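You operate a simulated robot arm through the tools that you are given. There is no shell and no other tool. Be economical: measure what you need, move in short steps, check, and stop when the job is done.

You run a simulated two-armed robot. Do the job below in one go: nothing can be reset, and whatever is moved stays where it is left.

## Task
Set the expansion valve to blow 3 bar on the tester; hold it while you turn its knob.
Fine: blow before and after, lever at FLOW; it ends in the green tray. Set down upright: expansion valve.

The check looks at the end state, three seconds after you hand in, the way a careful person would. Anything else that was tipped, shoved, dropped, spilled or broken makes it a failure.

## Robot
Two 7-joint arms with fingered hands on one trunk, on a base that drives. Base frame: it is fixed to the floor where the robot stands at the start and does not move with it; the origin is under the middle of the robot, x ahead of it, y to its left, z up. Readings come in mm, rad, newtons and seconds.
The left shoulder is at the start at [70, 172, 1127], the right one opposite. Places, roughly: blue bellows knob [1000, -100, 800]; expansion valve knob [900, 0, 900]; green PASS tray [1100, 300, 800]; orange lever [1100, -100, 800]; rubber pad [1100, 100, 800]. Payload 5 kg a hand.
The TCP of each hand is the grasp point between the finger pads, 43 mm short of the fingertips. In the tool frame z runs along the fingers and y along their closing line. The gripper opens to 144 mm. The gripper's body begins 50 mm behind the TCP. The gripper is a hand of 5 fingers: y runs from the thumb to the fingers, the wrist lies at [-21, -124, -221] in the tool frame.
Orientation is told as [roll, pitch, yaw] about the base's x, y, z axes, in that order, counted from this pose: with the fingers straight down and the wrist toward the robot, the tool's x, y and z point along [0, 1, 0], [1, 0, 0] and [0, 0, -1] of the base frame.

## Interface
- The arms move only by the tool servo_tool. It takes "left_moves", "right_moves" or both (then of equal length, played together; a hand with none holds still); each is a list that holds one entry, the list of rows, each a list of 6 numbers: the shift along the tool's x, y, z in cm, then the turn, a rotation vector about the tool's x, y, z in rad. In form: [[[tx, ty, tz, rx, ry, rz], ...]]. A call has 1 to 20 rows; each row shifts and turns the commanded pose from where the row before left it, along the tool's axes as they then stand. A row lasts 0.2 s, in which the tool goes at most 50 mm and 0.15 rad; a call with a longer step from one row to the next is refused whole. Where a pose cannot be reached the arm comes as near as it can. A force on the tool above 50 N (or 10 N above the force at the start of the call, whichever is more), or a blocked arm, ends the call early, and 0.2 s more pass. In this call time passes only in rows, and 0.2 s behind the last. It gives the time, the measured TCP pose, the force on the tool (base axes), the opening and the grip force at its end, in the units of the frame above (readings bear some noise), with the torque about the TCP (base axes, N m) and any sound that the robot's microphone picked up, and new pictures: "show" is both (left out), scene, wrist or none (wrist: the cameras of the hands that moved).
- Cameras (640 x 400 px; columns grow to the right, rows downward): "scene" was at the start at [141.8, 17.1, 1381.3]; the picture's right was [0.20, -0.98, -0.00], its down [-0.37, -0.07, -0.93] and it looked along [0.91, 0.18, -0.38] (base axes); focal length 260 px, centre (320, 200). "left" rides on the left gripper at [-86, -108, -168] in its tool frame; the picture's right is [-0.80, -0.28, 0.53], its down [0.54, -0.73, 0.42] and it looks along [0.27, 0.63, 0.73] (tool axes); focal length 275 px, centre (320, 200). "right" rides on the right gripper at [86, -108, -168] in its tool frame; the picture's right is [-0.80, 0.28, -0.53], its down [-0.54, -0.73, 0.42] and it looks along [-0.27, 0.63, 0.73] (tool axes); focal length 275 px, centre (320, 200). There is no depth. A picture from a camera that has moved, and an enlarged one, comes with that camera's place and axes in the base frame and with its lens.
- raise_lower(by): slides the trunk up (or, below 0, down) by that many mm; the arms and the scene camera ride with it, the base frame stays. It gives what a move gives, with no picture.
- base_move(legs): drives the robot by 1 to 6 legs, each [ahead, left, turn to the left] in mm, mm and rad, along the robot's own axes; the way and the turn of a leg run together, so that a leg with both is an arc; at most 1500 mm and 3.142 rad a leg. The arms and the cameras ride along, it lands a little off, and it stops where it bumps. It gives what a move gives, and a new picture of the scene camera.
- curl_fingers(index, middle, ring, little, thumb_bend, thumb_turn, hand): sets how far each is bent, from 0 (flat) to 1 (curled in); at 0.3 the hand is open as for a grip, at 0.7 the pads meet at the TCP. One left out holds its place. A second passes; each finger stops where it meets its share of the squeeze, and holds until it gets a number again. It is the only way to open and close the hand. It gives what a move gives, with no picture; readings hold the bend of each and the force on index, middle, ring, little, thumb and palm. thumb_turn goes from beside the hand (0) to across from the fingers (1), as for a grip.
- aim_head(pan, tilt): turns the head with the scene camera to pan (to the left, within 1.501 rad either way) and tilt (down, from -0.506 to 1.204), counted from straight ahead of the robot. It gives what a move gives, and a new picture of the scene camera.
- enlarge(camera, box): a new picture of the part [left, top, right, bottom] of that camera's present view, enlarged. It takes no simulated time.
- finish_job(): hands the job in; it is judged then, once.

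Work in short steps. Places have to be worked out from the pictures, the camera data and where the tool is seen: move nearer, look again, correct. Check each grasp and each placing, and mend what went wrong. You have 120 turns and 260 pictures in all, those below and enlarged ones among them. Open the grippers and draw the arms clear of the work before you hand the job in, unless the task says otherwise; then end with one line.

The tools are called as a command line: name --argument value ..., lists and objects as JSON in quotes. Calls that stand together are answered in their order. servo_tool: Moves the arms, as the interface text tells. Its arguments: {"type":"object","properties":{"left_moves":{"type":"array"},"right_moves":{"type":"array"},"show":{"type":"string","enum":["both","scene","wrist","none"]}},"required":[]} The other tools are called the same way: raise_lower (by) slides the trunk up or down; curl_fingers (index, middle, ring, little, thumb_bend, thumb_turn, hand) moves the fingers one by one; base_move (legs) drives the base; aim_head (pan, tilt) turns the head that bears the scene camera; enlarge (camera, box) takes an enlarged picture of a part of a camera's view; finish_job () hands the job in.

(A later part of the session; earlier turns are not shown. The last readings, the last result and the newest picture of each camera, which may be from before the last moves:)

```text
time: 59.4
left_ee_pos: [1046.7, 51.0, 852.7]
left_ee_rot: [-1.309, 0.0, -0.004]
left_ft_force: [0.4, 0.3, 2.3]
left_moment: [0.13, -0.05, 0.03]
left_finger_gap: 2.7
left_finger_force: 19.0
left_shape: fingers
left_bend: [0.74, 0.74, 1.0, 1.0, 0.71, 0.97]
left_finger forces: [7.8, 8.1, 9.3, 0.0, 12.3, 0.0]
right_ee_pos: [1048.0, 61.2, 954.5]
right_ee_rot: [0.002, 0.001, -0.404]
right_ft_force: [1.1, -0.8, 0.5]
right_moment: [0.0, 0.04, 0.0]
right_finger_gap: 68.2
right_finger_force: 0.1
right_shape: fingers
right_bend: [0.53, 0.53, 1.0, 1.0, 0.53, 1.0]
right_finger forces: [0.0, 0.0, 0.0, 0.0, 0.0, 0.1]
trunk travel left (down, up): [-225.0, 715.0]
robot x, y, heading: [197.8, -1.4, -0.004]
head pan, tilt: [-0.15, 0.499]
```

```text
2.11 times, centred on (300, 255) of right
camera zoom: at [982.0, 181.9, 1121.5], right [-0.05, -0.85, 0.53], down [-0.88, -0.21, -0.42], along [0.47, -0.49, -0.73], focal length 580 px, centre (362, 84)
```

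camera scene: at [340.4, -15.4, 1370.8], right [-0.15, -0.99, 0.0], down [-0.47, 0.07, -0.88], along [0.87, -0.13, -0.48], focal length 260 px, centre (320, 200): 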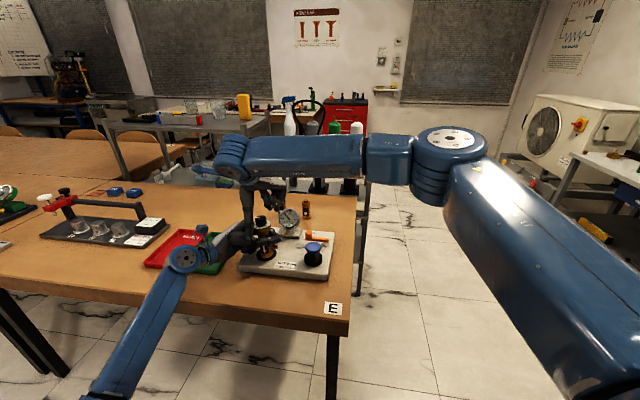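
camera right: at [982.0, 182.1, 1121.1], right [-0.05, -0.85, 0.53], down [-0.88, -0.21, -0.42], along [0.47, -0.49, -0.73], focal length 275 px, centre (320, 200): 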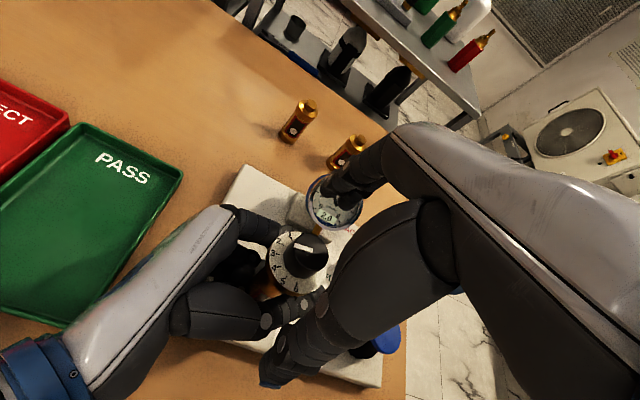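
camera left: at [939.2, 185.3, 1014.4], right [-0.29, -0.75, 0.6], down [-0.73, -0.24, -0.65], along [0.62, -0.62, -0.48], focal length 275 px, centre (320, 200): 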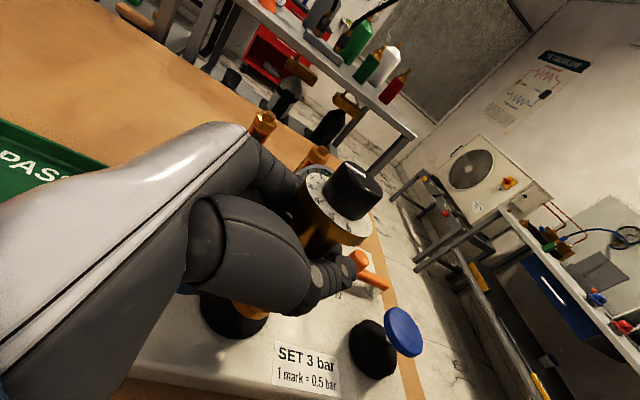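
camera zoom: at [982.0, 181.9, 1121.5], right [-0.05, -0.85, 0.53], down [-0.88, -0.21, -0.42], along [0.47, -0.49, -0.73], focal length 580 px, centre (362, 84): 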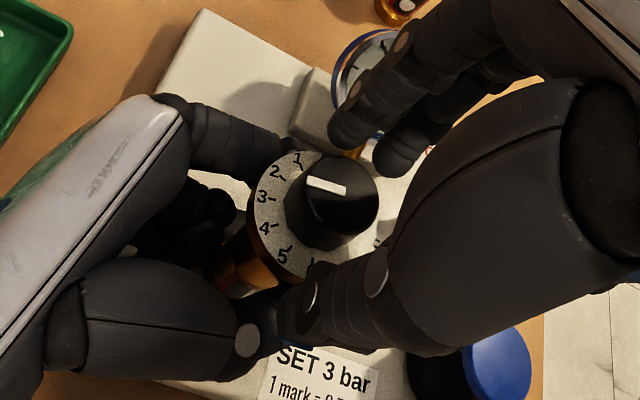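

Fingers are straddling the knob properly. Closing to grip.

curl_fingers --hand "right" --index 0.75 --middle 0.75 --thumb_bend 0.75

enlarge --camera "scene" --box '[230, 180, 310, 250]'

enlarge --camera "right" --box '[200, 160, 400, 350]'

```text
time: 60.4
left_ee_pos: [1048.6, 50.9, 851.6]
left_ee_rot: [-1.309, 0.0, -0.002]
left_ft_force: [2.7, 4.4, 5.1]
left_moment: [-0.1, -0.04, 0.02]
left_finger_gap: 2.5
left_finger_force: 16.9
left_shape: fingers
left_bend: [0.74, 0.74, 1.0, 1.0, 0.72, 0.97]
left_finger forces: [6.5, 8.6, 8.4, 0.0, 9.7, 0.0]
right_ee_pos: [1047.5, 61.4, 953.4]
right_ee_rot: [0.004, 0.003, -0.404]
right_ft_force: [-0.1, -2.2, -2.0]
right_moment: [0.0, -0.02, 0.0]
right_finger_gap: 34.1
right_finger_force: 17.5
right_shape: fingers
right_bend: [0.6, 0.74, 1.0, 1.0, 0.66, 1.0]
right_finger forces: [11.2, 8.9, 0.0, 0.0, 14.4, 0.1]
trunk travel left (down, up): [-225.0, 715.0]
robot x, y, heading: [197.4, -0.5, -0.0]
head pan, tilt: [-0.15, 0.499]
```

```text
5.71 times, centred on (270, 215) of scene
camera zoom: at [340.5, -15.3, 1370.7], right [-0.15, -0.99, 0.0], down [-0.47, 0.07, -0.88], along [0.87, -0.13, -0.48], focal length 1483 px, centre (606, 114)
```

zoom: 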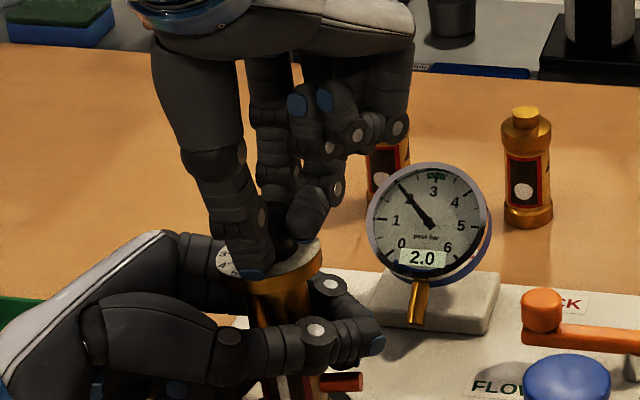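

```text
2.11 times, centred on (300, 255) of right
camera zoom: at [982.2, 182.0, 1121.1], right [-0.05, -0.85, 0.53], down [-0.88, -0.21, -0.42], along [0.47, -0.49, -0.73], focal length 580 px, centre (362, 84)
```

zoom: 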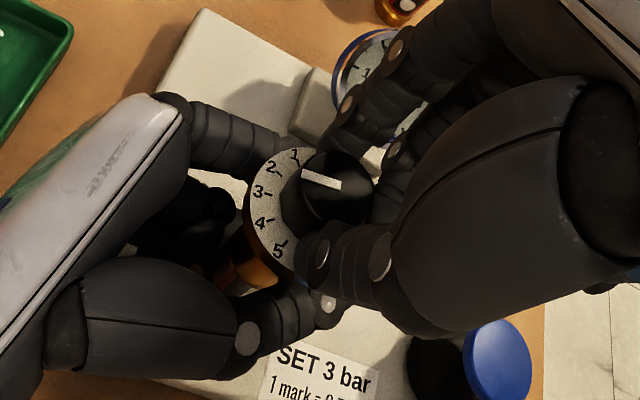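

The knob is gripped (about 11/9/14 N). I'll turn it counter-clockwise by 0.54 rad about its own axis as a first adjustment.

servo_tool --right_moves '[[[-0.02, 0.17, 0, 0, 0, -0.135], [-0.02, 0.17, 0, 0, 0, -0.135], [-0.02, 0.17, 0, 0, 0, -0.135], [-0.02, 0.17, 0, 0, 0, -0.135]]]'

enlarge --camera "scene" --box '[230, 180, 310, 250]'

enlarge --camera "left" --box '[240, 60, 440, 260]'

```text
time: 61.4
left_ee_pos: [1048.3, 51.3, 853.1]
left_ee_rot: [-1.309, 0.0, -0.002]
left_ft_force: [8.9, 6.4, 6.6]
left_moment: [-0.1, -0.12, 0.11]
left_finger_gap: 2.1
left_finger_force: 17.7
left_shape: fingers
left_bend: [0.74, 0.74, 1.0, 1.0, 0.72, 0.97]
left_finger forces: [6.7, 11.3, 9.7, 0.0, 7.9, 0.1]
right_ee_pos: [1054.1, 60.8, 953.5]
right_ee_rot: [0.005, -0.003, 0.139]
right_ft_force: [-6.2, -3.6, 0.2]
right_moment: [-0.09, 0.46, -0.16]
right_finger_gap: 34.5
right_finger_force: 17.3
right_shape: fingers
right_bend: [0.6, 0.74, 1.0, 1.0, 0.66, 1.0]
right_finger forces: [10.2, 5.5, 0.0, 0.0, 18.1, 0.0]
trunk travel left (down, up): [-225.0, 715.0]
robot x, y, heading: [201.0, 2.4, -0.002]
head pan, tilt: [-0.15, 0.499]
camera scene: at [340.2, -15.7, 1370.8], right [-0.15, -0.99, 0.0], down [-0.47, 0.07, -0.88], along [0.87, -0.13, -0.48], focal length 260 px, centre (320, 200)
camera right: at [934.4, 128.7, 1121.1], right [0.39, -0.75, 0.53], down [-0.64, -0.64, -0.43], along [0.66, -0.18, -0.73], focal length 275 px, centre (320, 200)
```

scene: 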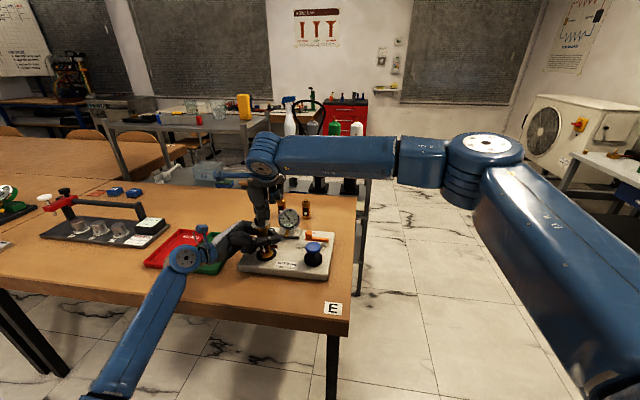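
right: 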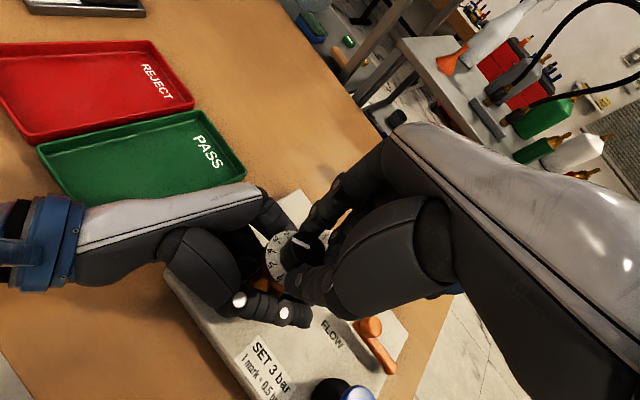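

```text
5.71 times, centred on (270, 215) of scene
camera zoom: at [340.2, -15.7, 1370.8], right [-0.15, -0.99, 0.0], down [-0.47, 0.07, -0.88], along [0.87, -0.13, -0.48], focal length 1483 px, centre (606, 114)
```

zoom: 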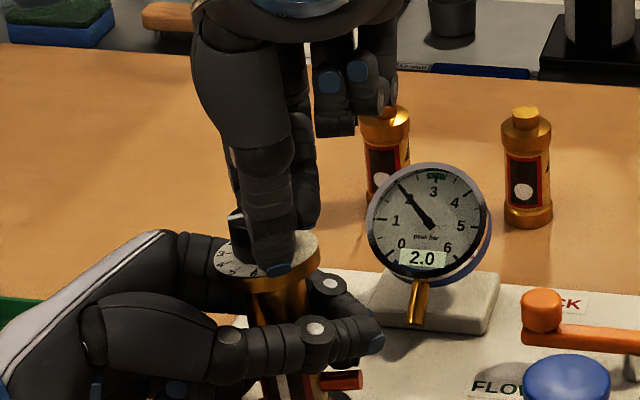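

```text
2.00 times, centred on (340, 160) of left
camera zoom: at [939.8, 191.9, 980.6], right [-0.28, -0.72, 0.63], down [-0.73, -0.27, -0.63], along [0.63, -0.64, -0.45], focal length 551 px, centre (280, 280)
```

zoom: 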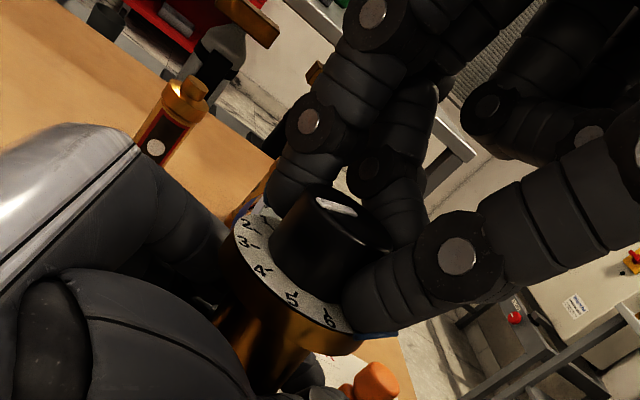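

I'll check the pointer from the right wrist camera.

enlarge --camera "right" --box '[250, 210, 340, 300]'

enlarge --camera "scene" --box '[255, 205, 291, 235]'

```text
4.44 times, centred on (295, 255) of right
camera zoom: at [934.4, 128.7, 1121.1], right [0.39, -0.75, 0.53], down [-0.64, -0.64, -0.43], along [0.66, -0.18, -0.73], focal length 1224 px, centre (431, -44)
```

zoom: 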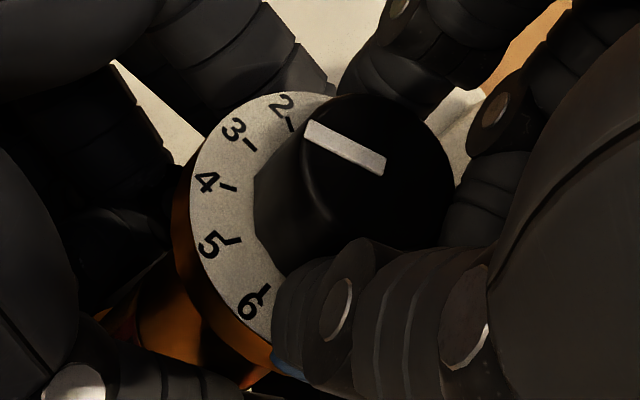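

```text
13.33 times, centred on (273, 220) of scene
camera zoom: at [340.2, -15.7, 1370.8], right [-0.15, -0.99, 0.0], down [-0.47, 0.07, -0.88], along [0.87, -0.13, -0.48], focal length 3461 px, centre (947, -67)
```

zoom: 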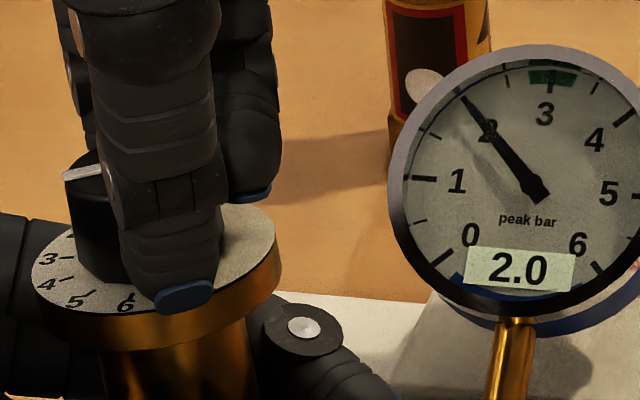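

The pointer moved about 34°, from roughly 3.2 to 4.1 on the dial. I'll release the knob, rise clear, release the body, and re-test.

curl_fingers --hand "right" --index 0.35 --middle 0.35 --thumb_bend 0.35

servo_tool --right_moves '[[[0, 0, -3, 0, 0, 0], [0, 0, -4, 0, 0, 0], [0, 0, -4, 0, 0, 0]]]' --show "none"

curl_fingers --hand "left" --index 0.6 --middle 0.6 --thumb_bend 0.57

enlarge --camera "scene" --box '[240, 200, 304, 270]'

enlarge --camera "right" --box '[200, 180, 360, 330]'

```text
time: 62.4
left_ee_pos: [1047.2, 50.9, 852.1]
left_ee_rot: [-1.309, 0.001, -0.002]
left_ft_force: [0.2, 1.1, 5.6]
left_moment: [0.2, -0.16, -0.01]
left_finger_gap: 2.4
left_finger_force: 19.8
left_shape: fingers
left_bend: [0.74, 0.74, 1.0, 1.0, 0.71, 0.97]
left_finger forces: [6.2, 8.3, 13.1, 0.1, 11.8, 0.0]
right_ee_pos: [1053.5, 60.6, 953.0]
right_ee_rot: [0.004, 0.0, 0.137]
right_ft_force: [0.0, 0.4, 0.0]
right_moment: [0.01, 0.0, -0.01]
right_finger_gap: 131.7
right_finger_force: 0.2
right_shape: fingers
right_bend: [0.35, 0.35, 1.0, 1.0, 0.35, 0.98]
right_finger forces: [0.0, 0.0, 0.1, 0.0, 0.0, 0.0]
trunk travel left (down, up): [-225.0, 715.0]
robot x, y, heading: [199.7, -1.9, -0.002]
head pan, tilt: [-0.15, 0.499]
```

```text
time: 63.2
left_ee_pos: [1047.0, 51.2, 852.1]
left_ee_rot: [-1.309, 0.001, -0.004]
left_ft_force: [1.5, -0.2, 3.7]
left_moment: [0.1, -0.21, -0.02]
left_finger_gap: 2.4
left_finger_force: 20.2
left_shape: fingers
left_bend: [0.74, 0.74, 1.0, 1.0, 0.71, 0.97]
left_finger forces: [6.5, 8.8, 12.9, 0.1, 11.4, 0.0]
right_ee_pos: [1052.0, 58.4, 1062.8]
right_ee_rot: [0.004, -0.002, 0.138]
right_ft_force: [0.3, 0.5, -0.8]
right_moment: [0.01, -0.05, -0.04]
right_finger_gap: 131.7
right_finger_force: 0.0
right_shape: fingers
right_bend: [0.35, 0.35, 1.0, 1.0, 0.35, 0.98]
right_finger forces: [0.0, 0.0, 0.0, 0.0, 0.1, 0.0]
trunk travel left (down, up): [-225.0, 715.0]
robot x, y, heading: [199.4, -2.3, -0.006]
head pan, tilt: [-0.15, 0.499]
```

```text
time: 64.2
left_ee_pos: [1047.2, 51.0, 853.4]
left_ee_rot: [-1.308, 0.003, -0.005]
left_ft_force: [0.0, -0.4, 0.7]
left_moment: [-0.01, -0.01, -0.01]
left_finger_gap: 49.0
left_finger_force: 0.0
left_shape: fingers
left_bend: [0.6, 0.6, 1.0, 1.0, 0.56, 0.97]
left_finger forces: [0.1, 0.1, 0.0, 0.0, 0.0, 0.0]
right_ee_pos: [1053.0, 57.0, 1063.0]
right_ee_rot: [0.004, 0.003, 0.135]
right_ft_force: [0.1, 0.0, 0.4]
right_moment: [0.01, 0.01, 0.02]
right_finger_gap: 131.9
right_finger_force: 0.0
right_shape: fingers
right_bend: [0.35, 0.35, 1.0, 1.0, 0.35, 0.98]
right_finger forces: [0.1, 0.0, 0.0, 0.0, 0.0, 0.0]
trunk travel left (down, up): [-225.0, 715.0]
robot x, y, heading: [203.0, -2.1, -0.004]
head pan, tilt: [-0.15, 0.499]
```

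```text
5.71 times, centred on (272, 235) of scene
camera zoom: at [340.4, -15.5, 1370.8], right [-0.15, -0.99, 0.0], down [-0.47, 0.07, -0.88], along [0.87, -0.13, -0.48], focal length 1483 px, centre (594, 0)
```

zoom: 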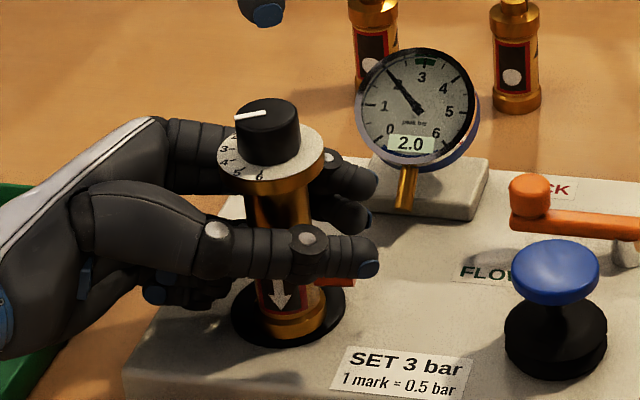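

```text
2.67 times, centred on (280, 255) of right
camera zoom: at [934.3, 127.3, 1230.3], right [0.39, -0.75, 0.53], down [-0.65, -0.63, -0.43], along [0.66, -0.18, -0.73], focal length 734 px, centre (427, 53)
```

zoom: 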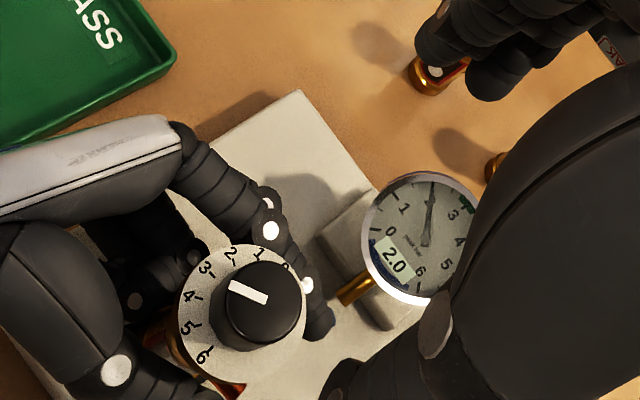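

The pointer now sits at 4. I'll bring the right hand back over the bellows, form the fist, and blow again.

servo_tool --right_moves '[[[0, 0, 0, 0, 0, 0.137], [-3.63, -1.83, 0, 0, 0, 0], [-3.63, -1.83, 0, 0, 0, 0], [-3.63, -1.83, 0, 0, 0, 0], [-3.63, -1.83, 0, 0, 0, 0], [0, 0, 0, 0.114, 0, 0], [0, 0, 0, 0.114, 0, 0], [0, 0, 0, 0.114, 0, 0]]]' --show "none"

curl_fingers --hand "right" --index 1 --middle 1 --thumb_bend 0.3 --thumb_turn 0

curl_fingers --hand "right" --thumb_bend 1

servo_tool --right_moves '[[[0, 1.61, 4.52, 0, 0, 0], [0, 1.61, 4.52, 0, 0, 0], [0, 1.61, 4.52, 0, 0, 0], [0, 1.5, 4.2, 0, 0, 0]]]' --show "none"

enlarge --camera "scene" --box '[240, 180, 352, 270]'

```text
time: 66.0
left_ee_pos: [1047.4, 50.3, 852.0]
left_ee_rot: [-1.309, 0.003, -0.003]
left_ft_force: [0.2, 0.6, -0.7]
left_moment: [-0.04, -0.02, 0.01]
left_finger_gap: 49.0
left_finger_force: 0.0
left_shape: fingers
left_bend: [0.6, 0.6, 1.0, 1.0, 0.56, 0.97]
left_finger forces: [0.0, 0.1, 0.0, 0.1, 0.0, 0.0]
right_ee_pos: [980.8, -85.8, 1060.3]
right_ee_rot: [0.002, 0.344, -0.001]
right_ft_force: [1.0, -0.7, -0.3]
right_moment: [-0.05, -0.01, 0.03]
right_finger_gap: 132.0
right_finger_force: 0.0
right_shape: fingers
right_bend: [0.35, 0.35, 1.0, 1.0, 0.35, 0.98]
right_finger forces: [0.1, 0.1, 0.0, 0.1, 0.0, 0.0]
trunk travel left (down, up): [-225.0, 715.0]
robot x, y, heading: [199.9, -3.0, -0.005]
head pan, tilt: [-0.15, 0.499]
```

```text
time: 67.0
left_ee_pos: [1047.8, 51.7, 852.0]
left_ee_rot: [-1.31, 0.002, -0.004]
left_ft_force: [-0.5, 0.0, 0.0]
left_moment: [-0.02, -0.03, 0.0]
left_finger_gap: 49.3
left_finger_force: 0.1
left_shape: fingers
left_bend: [0.6, 0.6, 1.0, 1.0, 0.56, 0.97]
left_finger forces: [0.0, 0.1, 0.1, 0.0, 0.0, 0.1]
right_ee_pos: [978.8, -85.7, 1062.7]
right_ee_rot: [0.006, 0.344, 0.0]
right_ft_force: [-1.2, -0.1, 0.5]
right_moment: [0.01, 0.01, 0.01]
right_finger_gap: 137.2
right_finger_force: 0.0
right_shape: fingers
right_bend: [1.0, 1.0, 1.0, 1.0, 0.3, 0.0]
right_finger forces: [0.1, 0.0, 0.0, 0.1, 0.1, 0.1]
trunk travel left (down, up): [-225.0, 715.0]
robot x, y, heading: [200.9, -0.2, -0.001]
head pan, tilt: [-0.15, 0.499]
```

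```text
time: 68.0
left_ee_pos: [1048.2, 50.6, 853.7]
left_ee_rot: [-1.311, 0.003, -0.003]
left_ft_force: [-0.8, -0.3, 0.0]
left_moment: [0.0, -0.03, 0.0]
left_finger_gap: 49.3
left_finger_force: 0.0
left_shape: fingers
left_bend: [0.6, 0.6, 1.0, 1.0, 0.56, 0.97]
left_finger forces: [0.0, 0.1, 0.0, 0.1, 0.1, 0.0]
right_ee_pos: [980.5, -85.8, 1061.7]
right_ee_rot: [0.003, 0.34, 0.001]
right_ft_force: [0.5, -0.8, -0.9]
right_moment: [-0.03, -0.01, 0.0]
right_finger_gap: 70.1
right_finger_force: 0.1
right_shape: fingers
right_bend: [1.0, 1.0, 1.0, 1.0, 1.0, 0.0]
right_finger forces: [0.1, 0.0, 0.0, 0.0, 0.0, 0.0]
trunk travel left (down, up): [-225.0, 715.0]
robot x, y, heading: [199.6, -1.9, -0.004]
head pan, tilt: [-0.15, 0.499]
```

```text
time: 69.0
left_ee_pos: [1048.2, 50.5, 851.2]
left_ee_rot: [-1.31, 0.005, -0.004]
left_ft_force: [0.1, -0.3, -0.1]
left_moment: [-0.03, 0.02, -0.03]
left_finger_gap: 49.0
left_finger_force: 0.0
left_shape: fingers
left_bend: [0.6, 0.6, 1.0, 1.0, 0.56, 0.97]
left_finger forces: [0.1, 0.0, 0.1, 0.1, 0.0, 0.0]
right_ee_pos: [981.3, -86.3, 873.0]
right_ee_rot: [0.008, 0.342, 0.0]
right_ft_force: [0.9, -0.2, 0.8]
right_moment: [0.01, 0.05, -0.01]
right_finger_gap: 70.2
right_finger_force: 0.1
right_shape: fingers
right_bend: [1.0, 1.0, 1.0, 1.0, 1.0, 0.0]
right_finger forces: [0.0, 0.0, 0.1, 0.0, 0.1, 0.0]
trunk travel left (down, up): [-225.0, 715.0]
robot x, y, heading: [202.7, -0.5, -0.004]
head pan, tilt: [-0.15, 0.499]
```

```text
4.44 times, centred on (296, 225) of scene
camera zoom: at [341.4, -16.0, 1370.7], right [-0.15, -0.99, 0.0], down [-0.47, 0.07, -0.88], along [0.87, -0.13, -0.48], focal length 1154 px, centre (427, 89)
```

zoom: 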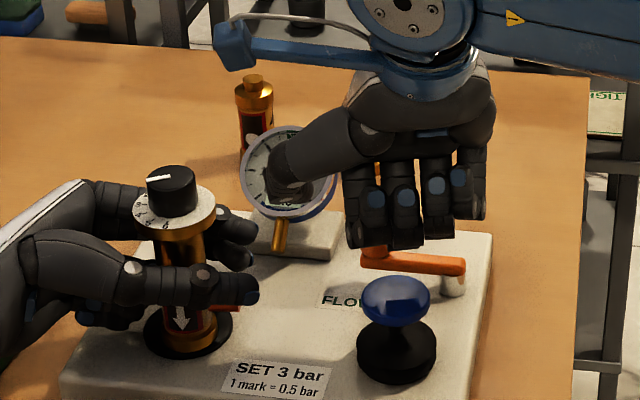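

Fist in position; pressing to TCP z ≈ 828.

servo_tool --right_moves '[[[0, 0.54, 1.51, 0, 0, 0], [0, 0.27, 0.75, 0, 0, 0], [0, 0.27, 0.75, 0, 0, 0], [0, 0.27, 0.75, 0, 0, 0], [0, 0.14, 0.37, 0, 0, 0]]]' --show "none"

enlarge --camera "right" --box '[300, 0, 460, 100]'

```text
time: 70.2
left_ee_pos: [1047.0, 51.5, 853.6]
left_ee_rot: [-1.308, 0.001, -0.004]
left_ft_force: [-0.5, -0.5, 0.9]
left_moment: [0.02, 0.0, 0.0]
left_finger_gap: 49.1
left_finger_force: 0.1
left_shape: fingers
left_bend: [0.6, 0.6, 1.0, 1.0, 0.56, 0.97]
left_finger forces: [0.1, 0.0, 0.0, 0.0, 0.0, 0.0]
right_ee_pos: [980.2, -86.5, 832.9]
right_ee_rot: [0.004, 0.339, 0.0]
right_ft_force: [1.6, -0.8, 7.0]
right_moment: [-0.12, -0.21, -0.01]
right_finger_gap: 70.2
right_finger_force: 2.6
right_shape: fingers
right_bend: [1.0, 1.0, 1.0, 1.0, 1.0, 0.0]
right_finger forces: [0.0, 6.3, 0.0, 0.0, 0.0, 0.1]
trunk travel left (down, up): [-225.0, 715.0]
robot x, y, heading: [198.8, 1.3, -0.004]
head pan, tilt: [-0.15, 0.499]
heard: click
```

```text
4.00 times, centred on (380, 50) of right
camera zoom: at [934.9, -0.9, 1025.6], right [0.45, -0.8, 0.41], down [-0.83, -0.54, -0.16], along [0.35, -0.26, -0.9], focal length 1101 px, centre (80, 800)
```

zoom: 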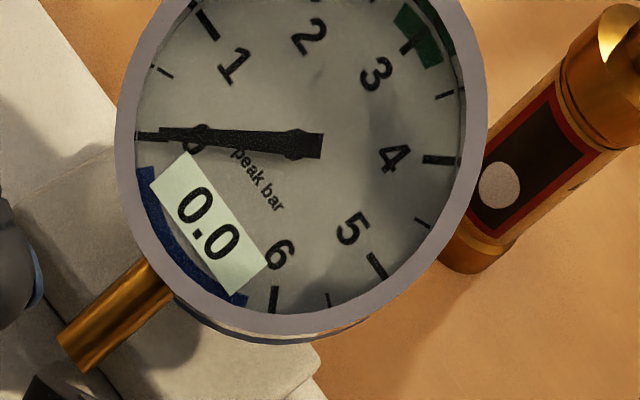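

It reads 0.0, but this stroke was about 4 mm shorter than the successful one. I'll press a few mm deeper.

servo_tool --right_moves '[[[0, 0.1, 0.28, 0, 0, 0], [0, 0.1, 0.28, 0, 0, 0]]]' --show "none"

enlarge --camera "right" --box '[60, 0, 460, 250]'

enlarge --camera "scene" --box '[240, 205, 304, 275]'

```text
time: 70.8
left_ee_pos: [1046.9, 52.0, 853.5]
left_ee_rot: [-1.307, 0.0, -0.004]
left_ft_force: [-0.2, 0.1, 0.2]
left_moment: [0.0, -0.02, -0.02]
left_finger_gap: 49.5
left_finger_force: 0.1
left_shape: fingers
left_bend: [0.6, 0.6, 1.0, 1.0, 0.56, 0.97]
left_finger forces: [0.0, 0.0, 0.1, 0.0, 0.1, 0.0]
right_ee_pos: [980.2, -85.3, 826.8]
right_ee_rot: [0.006, 0.339, 0.002]
right_ft_force: [5.6, -2.2, 18.6]
right_moment: [-0.24, -0.65, -0.02]
right_finger_gap: 70.1
right_finger_force: 9.0
right_shape: fingers
right_bend: [1.0, 1.0, 1.0, 1.0, 1.0, 0.0]
right_finger forces: [0.0, 17.7, 0.0, 0.1, 0.0, 0.1]
trunk travel left (down, up): [-225.0, 715.0]
robot x, y, heading: [200.9, 1.9, -0.003]
head pan, tilt: [-0.15, 0.499]
```

```text
1.60 times, centred on (260, 125) of right
camera zoom: at [934.4, -0.6, 1021.2], right [0.44, -0.8, 0.41], down [-0.83, -0.54, -0.16], along [0.35, -0.26, -0.9], focal length 440 px, centre (416, 320)
```

zoom: 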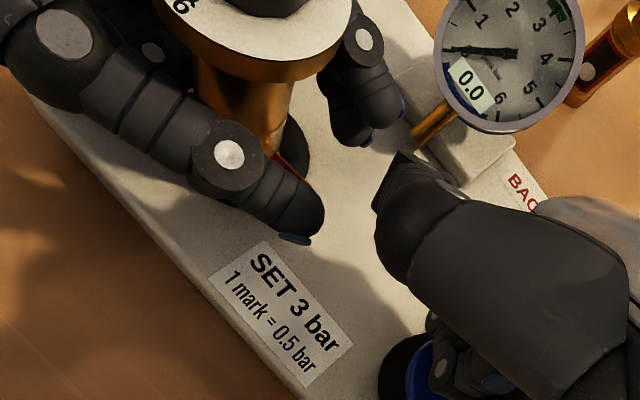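

```text
5.71 times, centred on (272, 240) of scene
camera zoom: at [339.0, -15.5, 1371.2], right [-0.15, -0.99, 0.0], down [-0.47, 0.07, -0.88], along [0.87, -0.13, -0.48], focal length 1483 px, centre (594, -29)
```

zoom: 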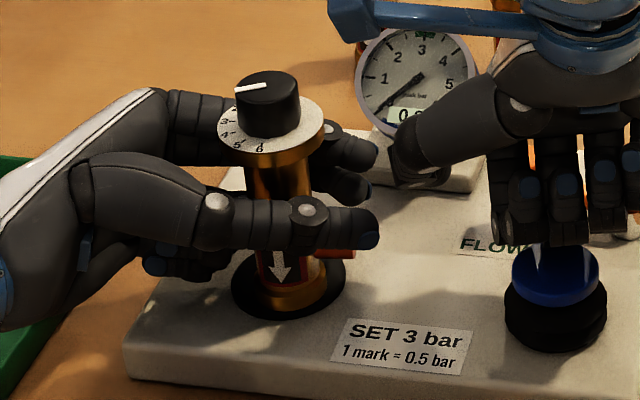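

This time the base sits about 5 mm toward me and 2.5 mm right of the pad centre, which leaks. I'll lift the fist away and re-grip, lift the valve slightly and re-centre it.

servo_tool --right_moves '[[[0, -1.61, -4.52, 0, 0, 0], [0, -1.61, -4.52, 0, 0, 0], [0, -1.61, -4.52, 0, 0, 0], [0, -1.5, -4.2, 0, 0, 0]]]' --show "none"

curl_fingers --hand "left" --index 0.75 --middle 0.75 --thumb_bend 0.75

servo_tool --left_moves '[[[-0.3, 0, -0.08, 0, 0, 0], [-0.5, 0, -0.13, 0, 0, 0]]]' --show "none"

enlarge --camera "scene" --box '[240, 205, 304, 275]'

enlarge --camera "right" --box '[140, 0, 300, 140]'

```text
time: 71.8
left_ee_pos: [1046.2, 51.4, 854.6]
left_ee_rot: [-1.309, 0.001, -0.004]
left_ft_force: [-1.0, -0.1, 1.0]
left_moment: [0.06, 0.01, 0.03]
left_finger_gap: 49.2
left_finger_force: 0.0
left_shape: fingers
left_bend: [0.6, 0.6, 1.0, 1.0, 0.56, 0.97]
left_finger forces: [0.0, 0.0, 0.0, 0.0, 0.0, 0.0]
right_ee_pos: [980.7, -85.3, 1011.4]
right_ee_rot: [0.002, 0.342, 0.0]
right_ft_force: [0.0, 0.9, -0.2]
right_moment: [-0.02, -0.01, 0.0]
right_finger_gap: 70.6
right_finger_force: 0.1
right_shape: fingers
right_bend: [1.0, 1.0, 1.0, 1.0, 1.0, 0.0]
right_finger forces: [0.0, 0.0, 0.0, 0.1, 0.0, 0.0]
trunk travel left (down, up): [-225.0, 715.0]
robot x, y, heading: [203.4, -1.0, 0.0]
head pan, tilt: [-0.15, 0.499]
```

```text
time: 72.8
left_ee_pos: [1048.2, 52.4, 852.6]
left_ee_rot: [-1.31, 0.002, -0.002]
left_ft_force: [0.2, -1.7, 0.0]
left_moment: [-0.1, -0.05, -0.03]
left_finger_gap: 3.4
left_finger_force: 20.0
left_shape: fingers
left_bend: [0.74, 0.74, 1.0, 1.0, 0.71, 0.97]
left_finger forces: [9.6, 8.2, 8.9, 0.0, 12.9, 0.1]
right_ee_pos: [982.0, -85.8, 1010.2]
right_ee_rot: [0.003, 0.342, -0.002]
right_ft_force: [0.5, 0.7, -0.2]
right_moment: [0.0, -0.02, -0.02]
right_finger_gap: 70.1
right_finger_force: 0.1
right_shape: fingers
right_bend: [1.0, 1.0, 1.0, 1.0, 1.0, 0.0]
right_finger forces: [0.0, 0.0, 0.0, 0.1, 0.0, 0.1]
trunk travel left (down, up): [-225.0, 715.0]
robot x, y, heading: [197.2, -0.5, -0.006]
head pan, tilt: [-0.15, 0.499]
```

```text
time: 73.4
left_ee_pos: [1047.3, 51.2, 860.0]
left_ee_rot: [-1.309, 0.001, -0.002]
left_ft_force: [0.2, -0.2, -2.0]
left_moment: [-0.04, 0.01, -0.01]
left_finger_gap: 3.4
left_finger_force: 18.9
left_shape: fingers
left_bend: [0.74, 0.74, 1.0, 1.0, 0.71, 0.97]
left_finger forces: [9.4, 7.8, 8.6, 0.0, 12.8, 0.2]
right_ee_pos: [982.8, -85.0, 1010.1]
right_ee_rot: [0.003, 0.343, 0.001]
right_ft_force: [-0.2, -0.2, 1.0]
right_moment: [0.02, -0.03, 0.01]
right_finger_gap: 70.1
right_finger_force: 0.0
right_shape: fingers
right_bend: [1.0, 1.0, 1.0, 1.0, 1.0, 0.0]
right_finger forces: [0.0, 0.0, 0.0, 0.0, 0.1, 0.0]
trunk travel left (down, up): [-225.0, 715.0]
robot x, y, heading: [199.1, 0.4, -0.003]
head pan, tilt: [-0.15, 0.499]
```

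```text
5.71 times, centred on (272, 240) of scene
camera zoom: at [340.6, -15.6, 1370.7], right [-0.15, -0.99, 0.0], down [-0.47, 0.07, -0.88], along [0.87, -0.13, -0.48], focal length 1483 px, centre (594, -29)
```

zoom: 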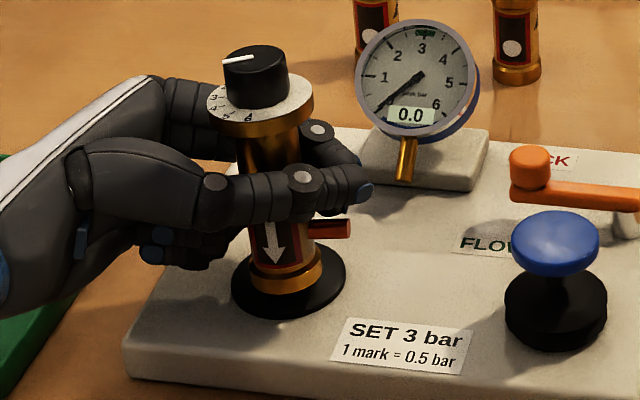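

```text
2.86 times, centred on (220, 70) of right
camera zoom: at [936.4, 0.1, 1205.3], right [0.45, -0.8, 0.41], down [-0.83, -0.54, -0.16], along [0.34, -0.26, -0.9], focal length 786 px, centre (606, 571)
```

zoom: 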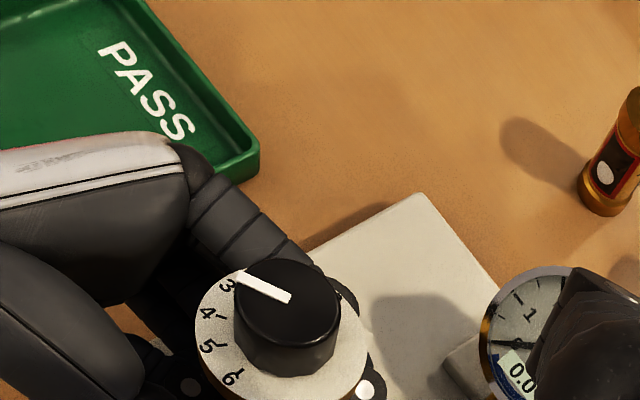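

The valve is upright within about 1° and its base is within 2 mm of the pad centre. I'll lower straight to contact and release.

servo_tool --left_moves '[[[0.4, 0, 0.1, 0, 0, 0], [0.3, 0, 0.08, 0, 0, 0]]]' --show "none"

curl_fingers --hand "left" --index 0.6 --middle 0.6 --thumb_bend 0.57

enlarge --camera "scene" --box '[240, 205, 304, 275]'

```text
time: 74.0
left_ee_pos: [1049.0, 51.8, 854.3]
left_ee_rot: [-1.308, 0.002, -0.001]
left_ft_force: [-0.3, 0.1, -2.1]
left_moment: [0.0, 0.01, -0.01]
left_finger_gap: 3.2
left_finger_force: 19.8
left_shape: fingers
left_bend: [0.74, 0.74, 1.0, 1.0, 0.71, 0.97]
left_finger forces: [9.3, 7.8, 8.7, 0.0, 12.7, 0.0]
right_ee_pos: [982.8, -84.5, 1010.6]
right_ee_rot: [0.004, 0.342, -0.001]
right_ft_force: [0.3, -0.7, -0.2]
right_moment: [-0.01, -0.02, -0.01]
right_finger_gap: 70.6
right_finger_force: 0.2
right_shape: fingers
right_bend: [1.0, 1.0, 1.0, 1.0, 1.0, 0.0]
right_finger forces: [0.1, 0.0, 0.1, 0.0, 0.0, 0.1]
trunk travel left (down, up): [-225.0, 715.0]
robot x, y, heading: [196.1, 0.3, 0.001]
head pan, tilt: [-0.15, 0.499]
```

```text
time: 75.0
left_ee_pos: [1047.9, 52.0, 854.3]
left_ee_rot: [-1.308, 0.002, -0.004]
left_ft_force: [-0.8, -0.1, -0.6]
left_moment: [-0.01, 0.0, 0.01]
left_finger_gap: 49.1
left_finger_force: 0.0
left_shape: fingers
left_bend: [0.6, 0.6, 1.0, 1.0, 0.56, 0.98]
left_finger forces: [0.1, 0.0, 0.0, 0.1, 0.1, 0.1]
right_ee_pos: [981.9, -85.1, 1011.6]
right_ee_rot: [0.003, 0.341, -0.001]
right_ft_force: [0.6, -0.3, 0.1]
right_moment: [0.02, -0.02, 0.02]
right_finger_gap: 70.1
right_finger_force: 0.0
right_shape: fingers
right_bend: [1.0, 1.0, 1.0, 1.0, 1.0, 0.0]
right_finger forces: [0.1, 0.0, 0.0, 0.0, 0.0, 0.0]
trunk travel left (down, up): [-225.0, 715.0]
robot x, y, heading: [196.0, 1.0, -0.002]
head pan, tilt: [-0.15, 0.499]
```

```text
5.71 times, centred on (272, 240) of scene
camera zoom: at [340.5, -15.5, 1370.7], right [-0.15, -0.99, 0.0], down [-0.47, 0.07, -0.88], along [0.87, -0.13, -0.48], focal length 1483 px, centre (594, -29)
```

zoom: 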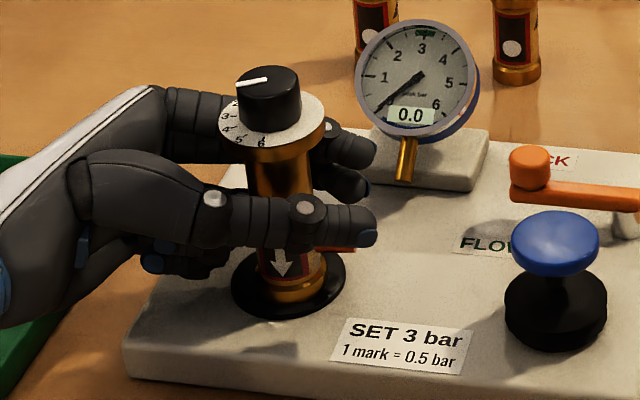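

The base is now within about 2 mm of centre. Blowing again with a full stroke.

servo_tool --right_moves '[[[0, 1.61, 4.52, 0, 0, 0], [0, 1.61, 4.52, 0, 0, 0], [0, 1.61, 4.52, 0, 0, 0], [0, 0.35, 0.95, 0, 0, 0], [0, 0.27, 0.75, 0, 0, 0], [0, 0.27, 0.75, 0, 0, 0], [0, 0.27, 0.75, 0, 0, 0]]]' --show "none"

enlarge --camera "right" --box '[100, 0, 460, 225]'

```text
time: 76.6
left_ee_pos: [1047.6, 52.2, 855.1]
left_ee_rot: [-1.309, 0.004, -0.002]
left_ft_force: [-0.3, -0.7, 0.7]
left_moment: [0.0, -0.01, 0.01]
left_finger_gap: 49.1
left_finger_force: 0.1
left_shape: fingers
left_bend: [0.6, 0.6, 1.0, 1.0, 0.56, 0.98]
left_finger forces: [0.1, 0.1, 0.1, 0.1, 0.1, 0.0]
right_ee_pos: [980.7, -85.7, 834.4]
right_ee_rot: [0.004, 0.339, 0.0]
right_ft_force: [1.4, 1.8, 5.5]
right_moment: [-0.04, -0.19, 0.04]
right_finger_gap: 70.3
right_finger_force: 3.1
right_shape: fingers
right_bend: [1.0, 1.0, 1.0, 1.0, 1.0, 0.0]
right_finger forces: [0.1, 5.3, 0.0, 0.0, 0.1, 0.0]
trunk travel left (down, up): [-225.0, 715.0]
robot x, y, heading: [200.2, -3.1, -0.006]
head pan, tilt: [-0.15, 0.499]
```

```text
1.78 times, centred on (280, 112) of right
camera zoom: at [934.9, 0.2, 1029.3], right [0.45, -0.8, 0.41], down [-0.83, -0.54, -0.16], along [0.35, -0.26, -0.9], focal length 489 px, centre (391, 356)
```

zoom: 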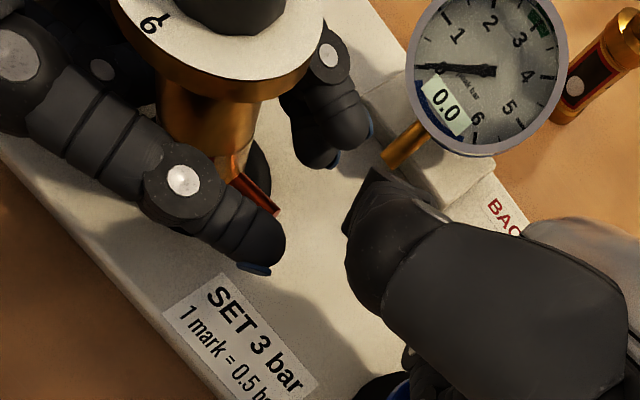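

No click yet, so the stroke isn't complete. A few more mm.

servo_tool --right_moves '[[[0, 0.1, 0.28, 0, 0, 0], [0, 0.1, 0.28, 0, 0, 0]]]' --show "none"

enlarge --camera "right" --box '[100, 0, 460, 225]'

```text
time: 77.2
left_ee_pos: [1048.3, 51.9, 855.2]
left_ee_rot: [-1.308, 0.003, -0.004]
left_ft_force: [-0.1, 0.4, -0.2]
left_moment: [-0.01, 0.0, 0.0]
left_finger_gap: 49.0
left_finger_force: 0.0
left_shape: fingers
left_bend: [0.6, 0.6, 1.0, 1.0, 0.56, 0.98]
left_finger forces: [0.1, 0.1, 0.1, 0.1, 0.0, 0.0]
right_ee_pos: [981.0, -83.9, 829.8]
right_ee_rot: [0.004, 0.343, -0.001]
right_ft_force: [2.1, 0.9, 7.5]
right_moment: [-0.1, -0.22, 0.06]
right_finger_gap: 70.1
right_finger_force: 3.7
right_shape: fingers
right_bend: [1.0, 1.0, 1.0, 1.0, 1.0, 0.0]
right_finger forces: [0.1, 6.6, 0.0, 0.0, 0.0, 0.1]
trunk travel left (down, up): [-225.0, 715.0]
robot x, y, heading: [199.7, -4.5, 0.001]
head pan, tilt: [-0.15, 0.499]
heard: click
```

```text
1.78 times, centred on (280, 112) of right
camera zoom: at [934.8, 0.1, 1023.8], right [0.45, -0.8, 0.41], down [-0.83, -0.54, -0.16], along [0.35, -0.26, -0.9], focal length 489 px, centre (391, 356)
```

zoom: 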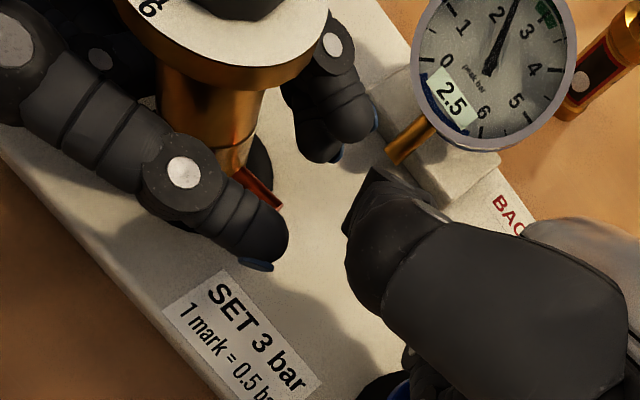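

It reads 2.5 bar, so one dial number equals 0.5 bar and the pointer must go from 4 to 5. I'll repeat the hold-and-turn.

servo_tool --right_moves '[[[0, -1.51, -4.24, 0, 0, 0], [0, -1.51, -4.24, 0, 0, 0], [0, -1.51, -4.24, 0, 0, 0], [0, -1.51, -4.24, 0, 0, 0], [0, -1.64, -4.6, 0, 0, 0], [0, 0, 0, -0.114, 0, 0], [0, 0, 0, -0.114, 0, 0], [0, 0, 0, -0.114, 0, 0], [0, 0, 0, 0, 0, 0.133], [0, 0, 0, 0, 0, 0.133], [0, 0, 0, 0, 0, 0.133], [4.02, 0.135, 0, 0, 0, 0], [4.02, 0.135, 0, 0, 0, 0], [4.02, 0.135, 0, 0, 0, 0], [4.02, 0.135, 0, 0, 0, 0]]]' --show "none"

curl_fingers --hand "left" --index 0.75 --middle 0.75 --thumb_bend 0.75

curl_fingers --hand "right" --index 0.3 --middle 0.3 --thumb_bend 0.3 --thumb_turn 1

enlarge --camera "scene" --box '[240, 205, 304, 275]'

enlarge --camera "right" --box '[180, 200, 340, 330]'

```text
time: 80.4
left_ee_pos: [1047.8, 53.6, 853.0]
left_ee_rot: [-1.312, 0.0, -0.003]
left_ft_force: [0.9, 0.6, -0.3]
left_moment: [-0.03, 0.01, 0.03]
left_finger_gap: 49.0
left_finger_force: 0.0
left_shape: fingers
left_bend: [0.6, 0.6, 1.0, 1.0, 0.56, 0.98]
left_finger forces: [0.0, 0.0, 0.0, 0.0, 0.1, 0.1]
right_ee_pos: [1046.8, 64.6, 1056.7]
right_ee_rot: [0.001, 0.001, -0.401]
right_ft_force: [-0.3, 0.3, -0.8]
right_moment: [-0.04, 0.04, 0.0]
right_finger_gap: 70.1
right_finger_force: 0.0
right_shape: fingers
right_bend: [1.0, 1.0, 1.0, 1.0, 1.0, 0.0]
right_finger forces: [0.0, 0.0, 0.0, 0.1, 0.0, 0.1]
trunk travel left (down, up): [-225.0, 715.0]
robot x, y, heading: [202.0, -0.6, -0.003]
head pan, tilt: [-0.15, 0.499]
```

```text
time: 81.4
left_ee_pos: [1048.3, 51.3, 853.9]
left_ee_rot: [-1.309, 0.002, -0.004]
left_ft_force: [-0.3, 0.1, -0.3]
left_moment: [-0.02, 0.01, -0.02]
left_finger_gap: 3.6
left_finger_force: 20.1
left_shape: fingers
left_bend: [0.74, 0.74, 1.0, 1.0, 0.71, 0.97]
left_finger forces: [10.0, 7.7, 7.3, 0.1, 15.4, 0.1]
right_ee_pos: [1048.3, 61.3, 1058.8]
right_ee_rot: [0.002, 0.001, -0.401]
right_ft_force: [-0.4, -0.3, 0.4]
right_moment: [0.04, 0.01, 0.0]
right_finger_gap: 70.2
right_finger_force: 0.0
right_shape: fingers
right_bend: [1.0, 1.0, 1.0, 1.0, 1.0, 0.0]
right_finger forces: [0.0, 0.1, 0.1, 0.0, 0.0, 0.0]
trunk travel left (down, up): [-225.0, 715.0]
robot x, y, heading: [200.3, 0.8, -0.003]
head pan, tilt: [-0.15, 0.499]
```

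```text
time: 82.4
left_ee_pos: [1047.9, 53.0, 854.7]
left_ee_rot: [-1.309, 0.0, -0.004]
left_ft_force: [-0.4, 0.3, -0.7]
left_moment: [0.0, 0.02, -0.03]
left_finger_gap: 4.1
left_finger_force: 19.7
left_shape: fingers
left_bend: [0.74, 0.74, 1.0, 1.0, 0.71, 0.97]
left_finger forces: [10.2, 7.8, 7.3, 0.0, 15.4, 0.1]
right_ee_pos: [1047.9, 60.7, 1058.2]
right_ee_rot: [0.004, 0.0, -0.401]
right_ft_force: [0.7, 0.4, 0.9]
right_moment: [0.02, 0.0, 0.02]
right_finger_gap: 149.2
right_finger_force: 0.1
right_shape: fingers
right_bend: [0.3, 0.3, 1.0, 1.0, 0.3, 0.97]
right_finger forces: [0.0, 0.0, 0.0, 0.0, 0.0, 0.1]
trunk travel left (down, up): [-225.0, 715.0]
robot x, y, heading: [198.2, -2.1, -0.004]
head pan, tilt: [-0.15, 0.499]
```

```text
5.71 times, centred on (272, 240) of scene
camera zoom: at [340.7, -15.5, 1370.7], right [-0.15, -0.99, 0.0], down [-0.47, 0.07, -0.88], along [0.87, -0.13, -0.48], focal length 1483 px, centre (594, -29)
```

zoom: 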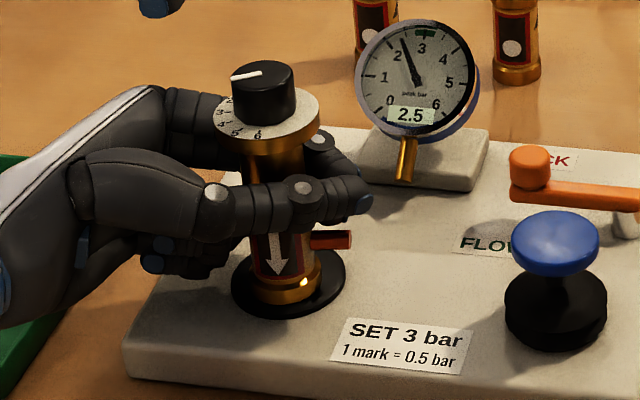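

```text
3.08 times, centred on (260, 265) of right
camera zoom: at [981.8, 181.8, 1225.9], right [-0.05, -0.85, 0.53], down [-0.88, -0.22, -0.42], along [0.47, -0.49, -0.73], focal length 847 px, centre (505, 0)
```

zoom: 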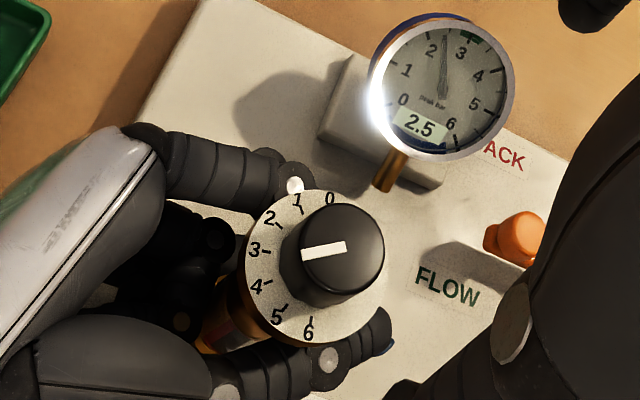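

The dial view is clear, with the pointer at about 4. The knob is near (1050, 63), so I'll shift slightly and descend.

servo_tool --right_moves '[[[-0.35, 0.12, 0, 0, 0, 0], [0, 0, 4, 0, 0, 0], [0, 0, 4, 0, 0, 0], [0, 0, 2, 0, 0, 0], [0, 0, 0.4, 0, 0, 0]]]' --show "none"

curl_fingers --hand "right" --index 0.53 --middle 0.53 --thumb_bend 0.53

enlarge --camera "right" --box '[200, 160, 400, 350]'

```text
time: 83.6
left_ee_pos: [1048.5, 54.5, 854.8]
left_ee_rot: [-1.31, 0.003, -0.004]
left_ft_force: [0.0, 0.8, -0.5]
left_moment: [0.0, 0.0, 0.02]
left_finger_gap: 4.1
left_finger_force: 20.2
left_shape: fingers
left_bend: [0.74, 0.74, 1.0, 1.0, 0.71, 0.97]
left_finger forces: [10.0, 7.7, 7.1, 0.1, 15.3, 0.0]
right_ee_pos: [1048.4, 56.3, 954.6]
right_ee_rot: [0.004, 0.001, -0.399]
right_ft_force: [-0.1, 0.1, -0.3]
right_moment: [0.02, -0.02, 0.01]
right_finger_gap: 149.2
right_finger_force: 0.1
right_shape: fingers
right_bend: [0.3, 0.3, 1.0, 1.0, 0.3, 0.97]
right_finger forces: [0.0, 0.0, 0.1, 0.0, 0.0, 0.0]
trunk travel left (down, up): [-225.0, 715.0]
robot x, y, heading: [198.7, -3.7, -0.001]
head pan, tilt: [-0.15, 0.499]
```

```text
time: 84.6
left_ee_pos: [1047.7, 51.4, 855.3]
left_ee_rot: [-1.31, 0.001, -0.004]
left_ft_force: [0.1, 0.0, -0.7]
left_moment: [0.03, 0.01, -0.01]
left_finger_gap: 4.1
left_finger_force: 20.2
left_shape: fingers
left_bend: [0.74, 0.74, 1.0, 1.0, 0.71, 0.97]
left_finger forces: [9.9, 7.8, 7.2, 0.0, 15.3, 0.0]
right_ee_pos: [1048.8, 58.1, 954.5]
right_ee_rot: [0.003, 0.0, -0.401]
right_ft_force: [0.2, -0.4, 0.0]
right_moment: [0.05, 0.03, -0.01]
right_finger_gap: 68.0
right_finger_force: 0.1
right_shape: fingers
right_bend: [0.53, 0.53, 1.0, 1.0, 0.53, 1.0]
right_finger forces: [0.0, 0.0, 0.0, 0.1, 0.1, 0.1]
trunk travel left (down, up): [-225.0, 715.0]
robot x, y, heading: [199.1, -1.3, -0.002]
head pan, tilt: [-0.15, 0.499]
```

```text
2.11 times, centred on (300, 255) of right
camera zoom: at [982.5, 177.6, 1122.2], right [-0.05, -0.85, 0.53], down [-0.88, -0.22, -0.42], along [0.47, -0.49, -0.73], focal length 580 px, centre (362, 84)
```

zoom: 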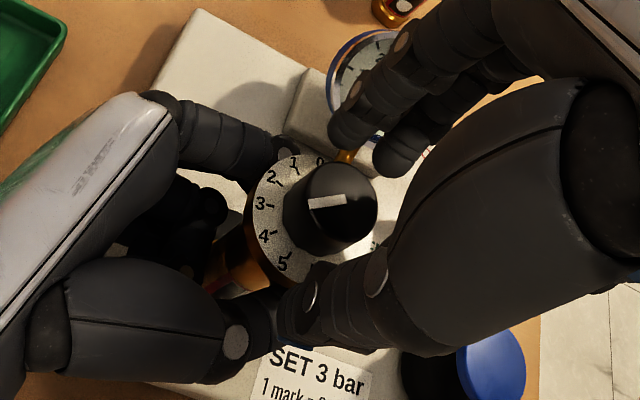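

Straddled well; closing on the knob.

curl_fingers --hand "right" --index 0.75 --middle 0.75 --thumb_bend 0.75

enlarge --camera "right" --box '[240, 190, 360, 300]'

```text
time: 85.6
left_ee_pos: [1048.1, 52.7, 854.3]
left_ee_rot: [-1.31, 0.001, -0.002]
left_ft_force: [1.4, 0.5, 2.0]
left_moment: [-0.15, 0.05, -0.03]
left_finger_gap: 3.5
left_finger_force: 14.7
left_shape: fingers
left_bend: [0.74, 0.74, 1.0, 1.0, 0.72, 0.97]
left_finger forces: [9.1, 7.2, 0.1, 0.0, 13.0, 0.0]
right_ee_pos: [1048.4, 56.8, 954.1]
right_ee_rot: [0.003, 0.002, -0.398]
right_ft_force: [-0.5, -1.2, -1.1]
right_moment: [0.06, 0.02, -0.01]
right_finger_gap: 34.2
right_finger_force: 18.9
right_shape: fingers
right_bend: [0.61, 0.72, 1.0, 1.0, 0.65, 1.0]
right_finger forces: [11.2, 9.9, 0.0, 0.0, 17.4, 0.0]
trunk travel left (down, up): [-225.0, 715.0]
robot x, y, heading: [200.4, -3.3, -0.002]
head pan, tilt: [-0.15, 0.499]
```

```text
3.64 times, centred on (300, 245) of right
camera zoom: at [982.5, 177.5, 1121.9], right [-0.05, -0.85, 0.53], down [-0.88, -0.22, -0.42], along [0.47, -0.49, -0.73], focal length 1001 px, centre (393, 36)
```

zoom: 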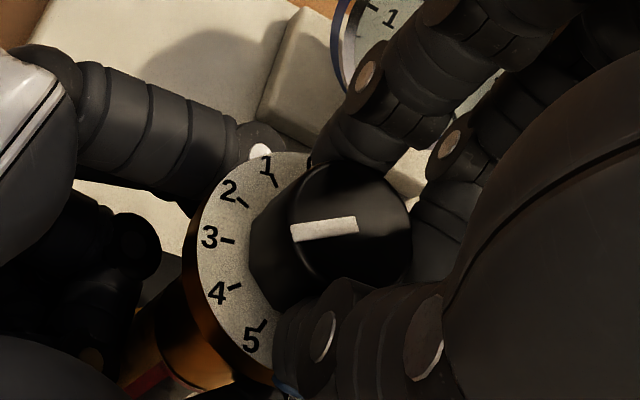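

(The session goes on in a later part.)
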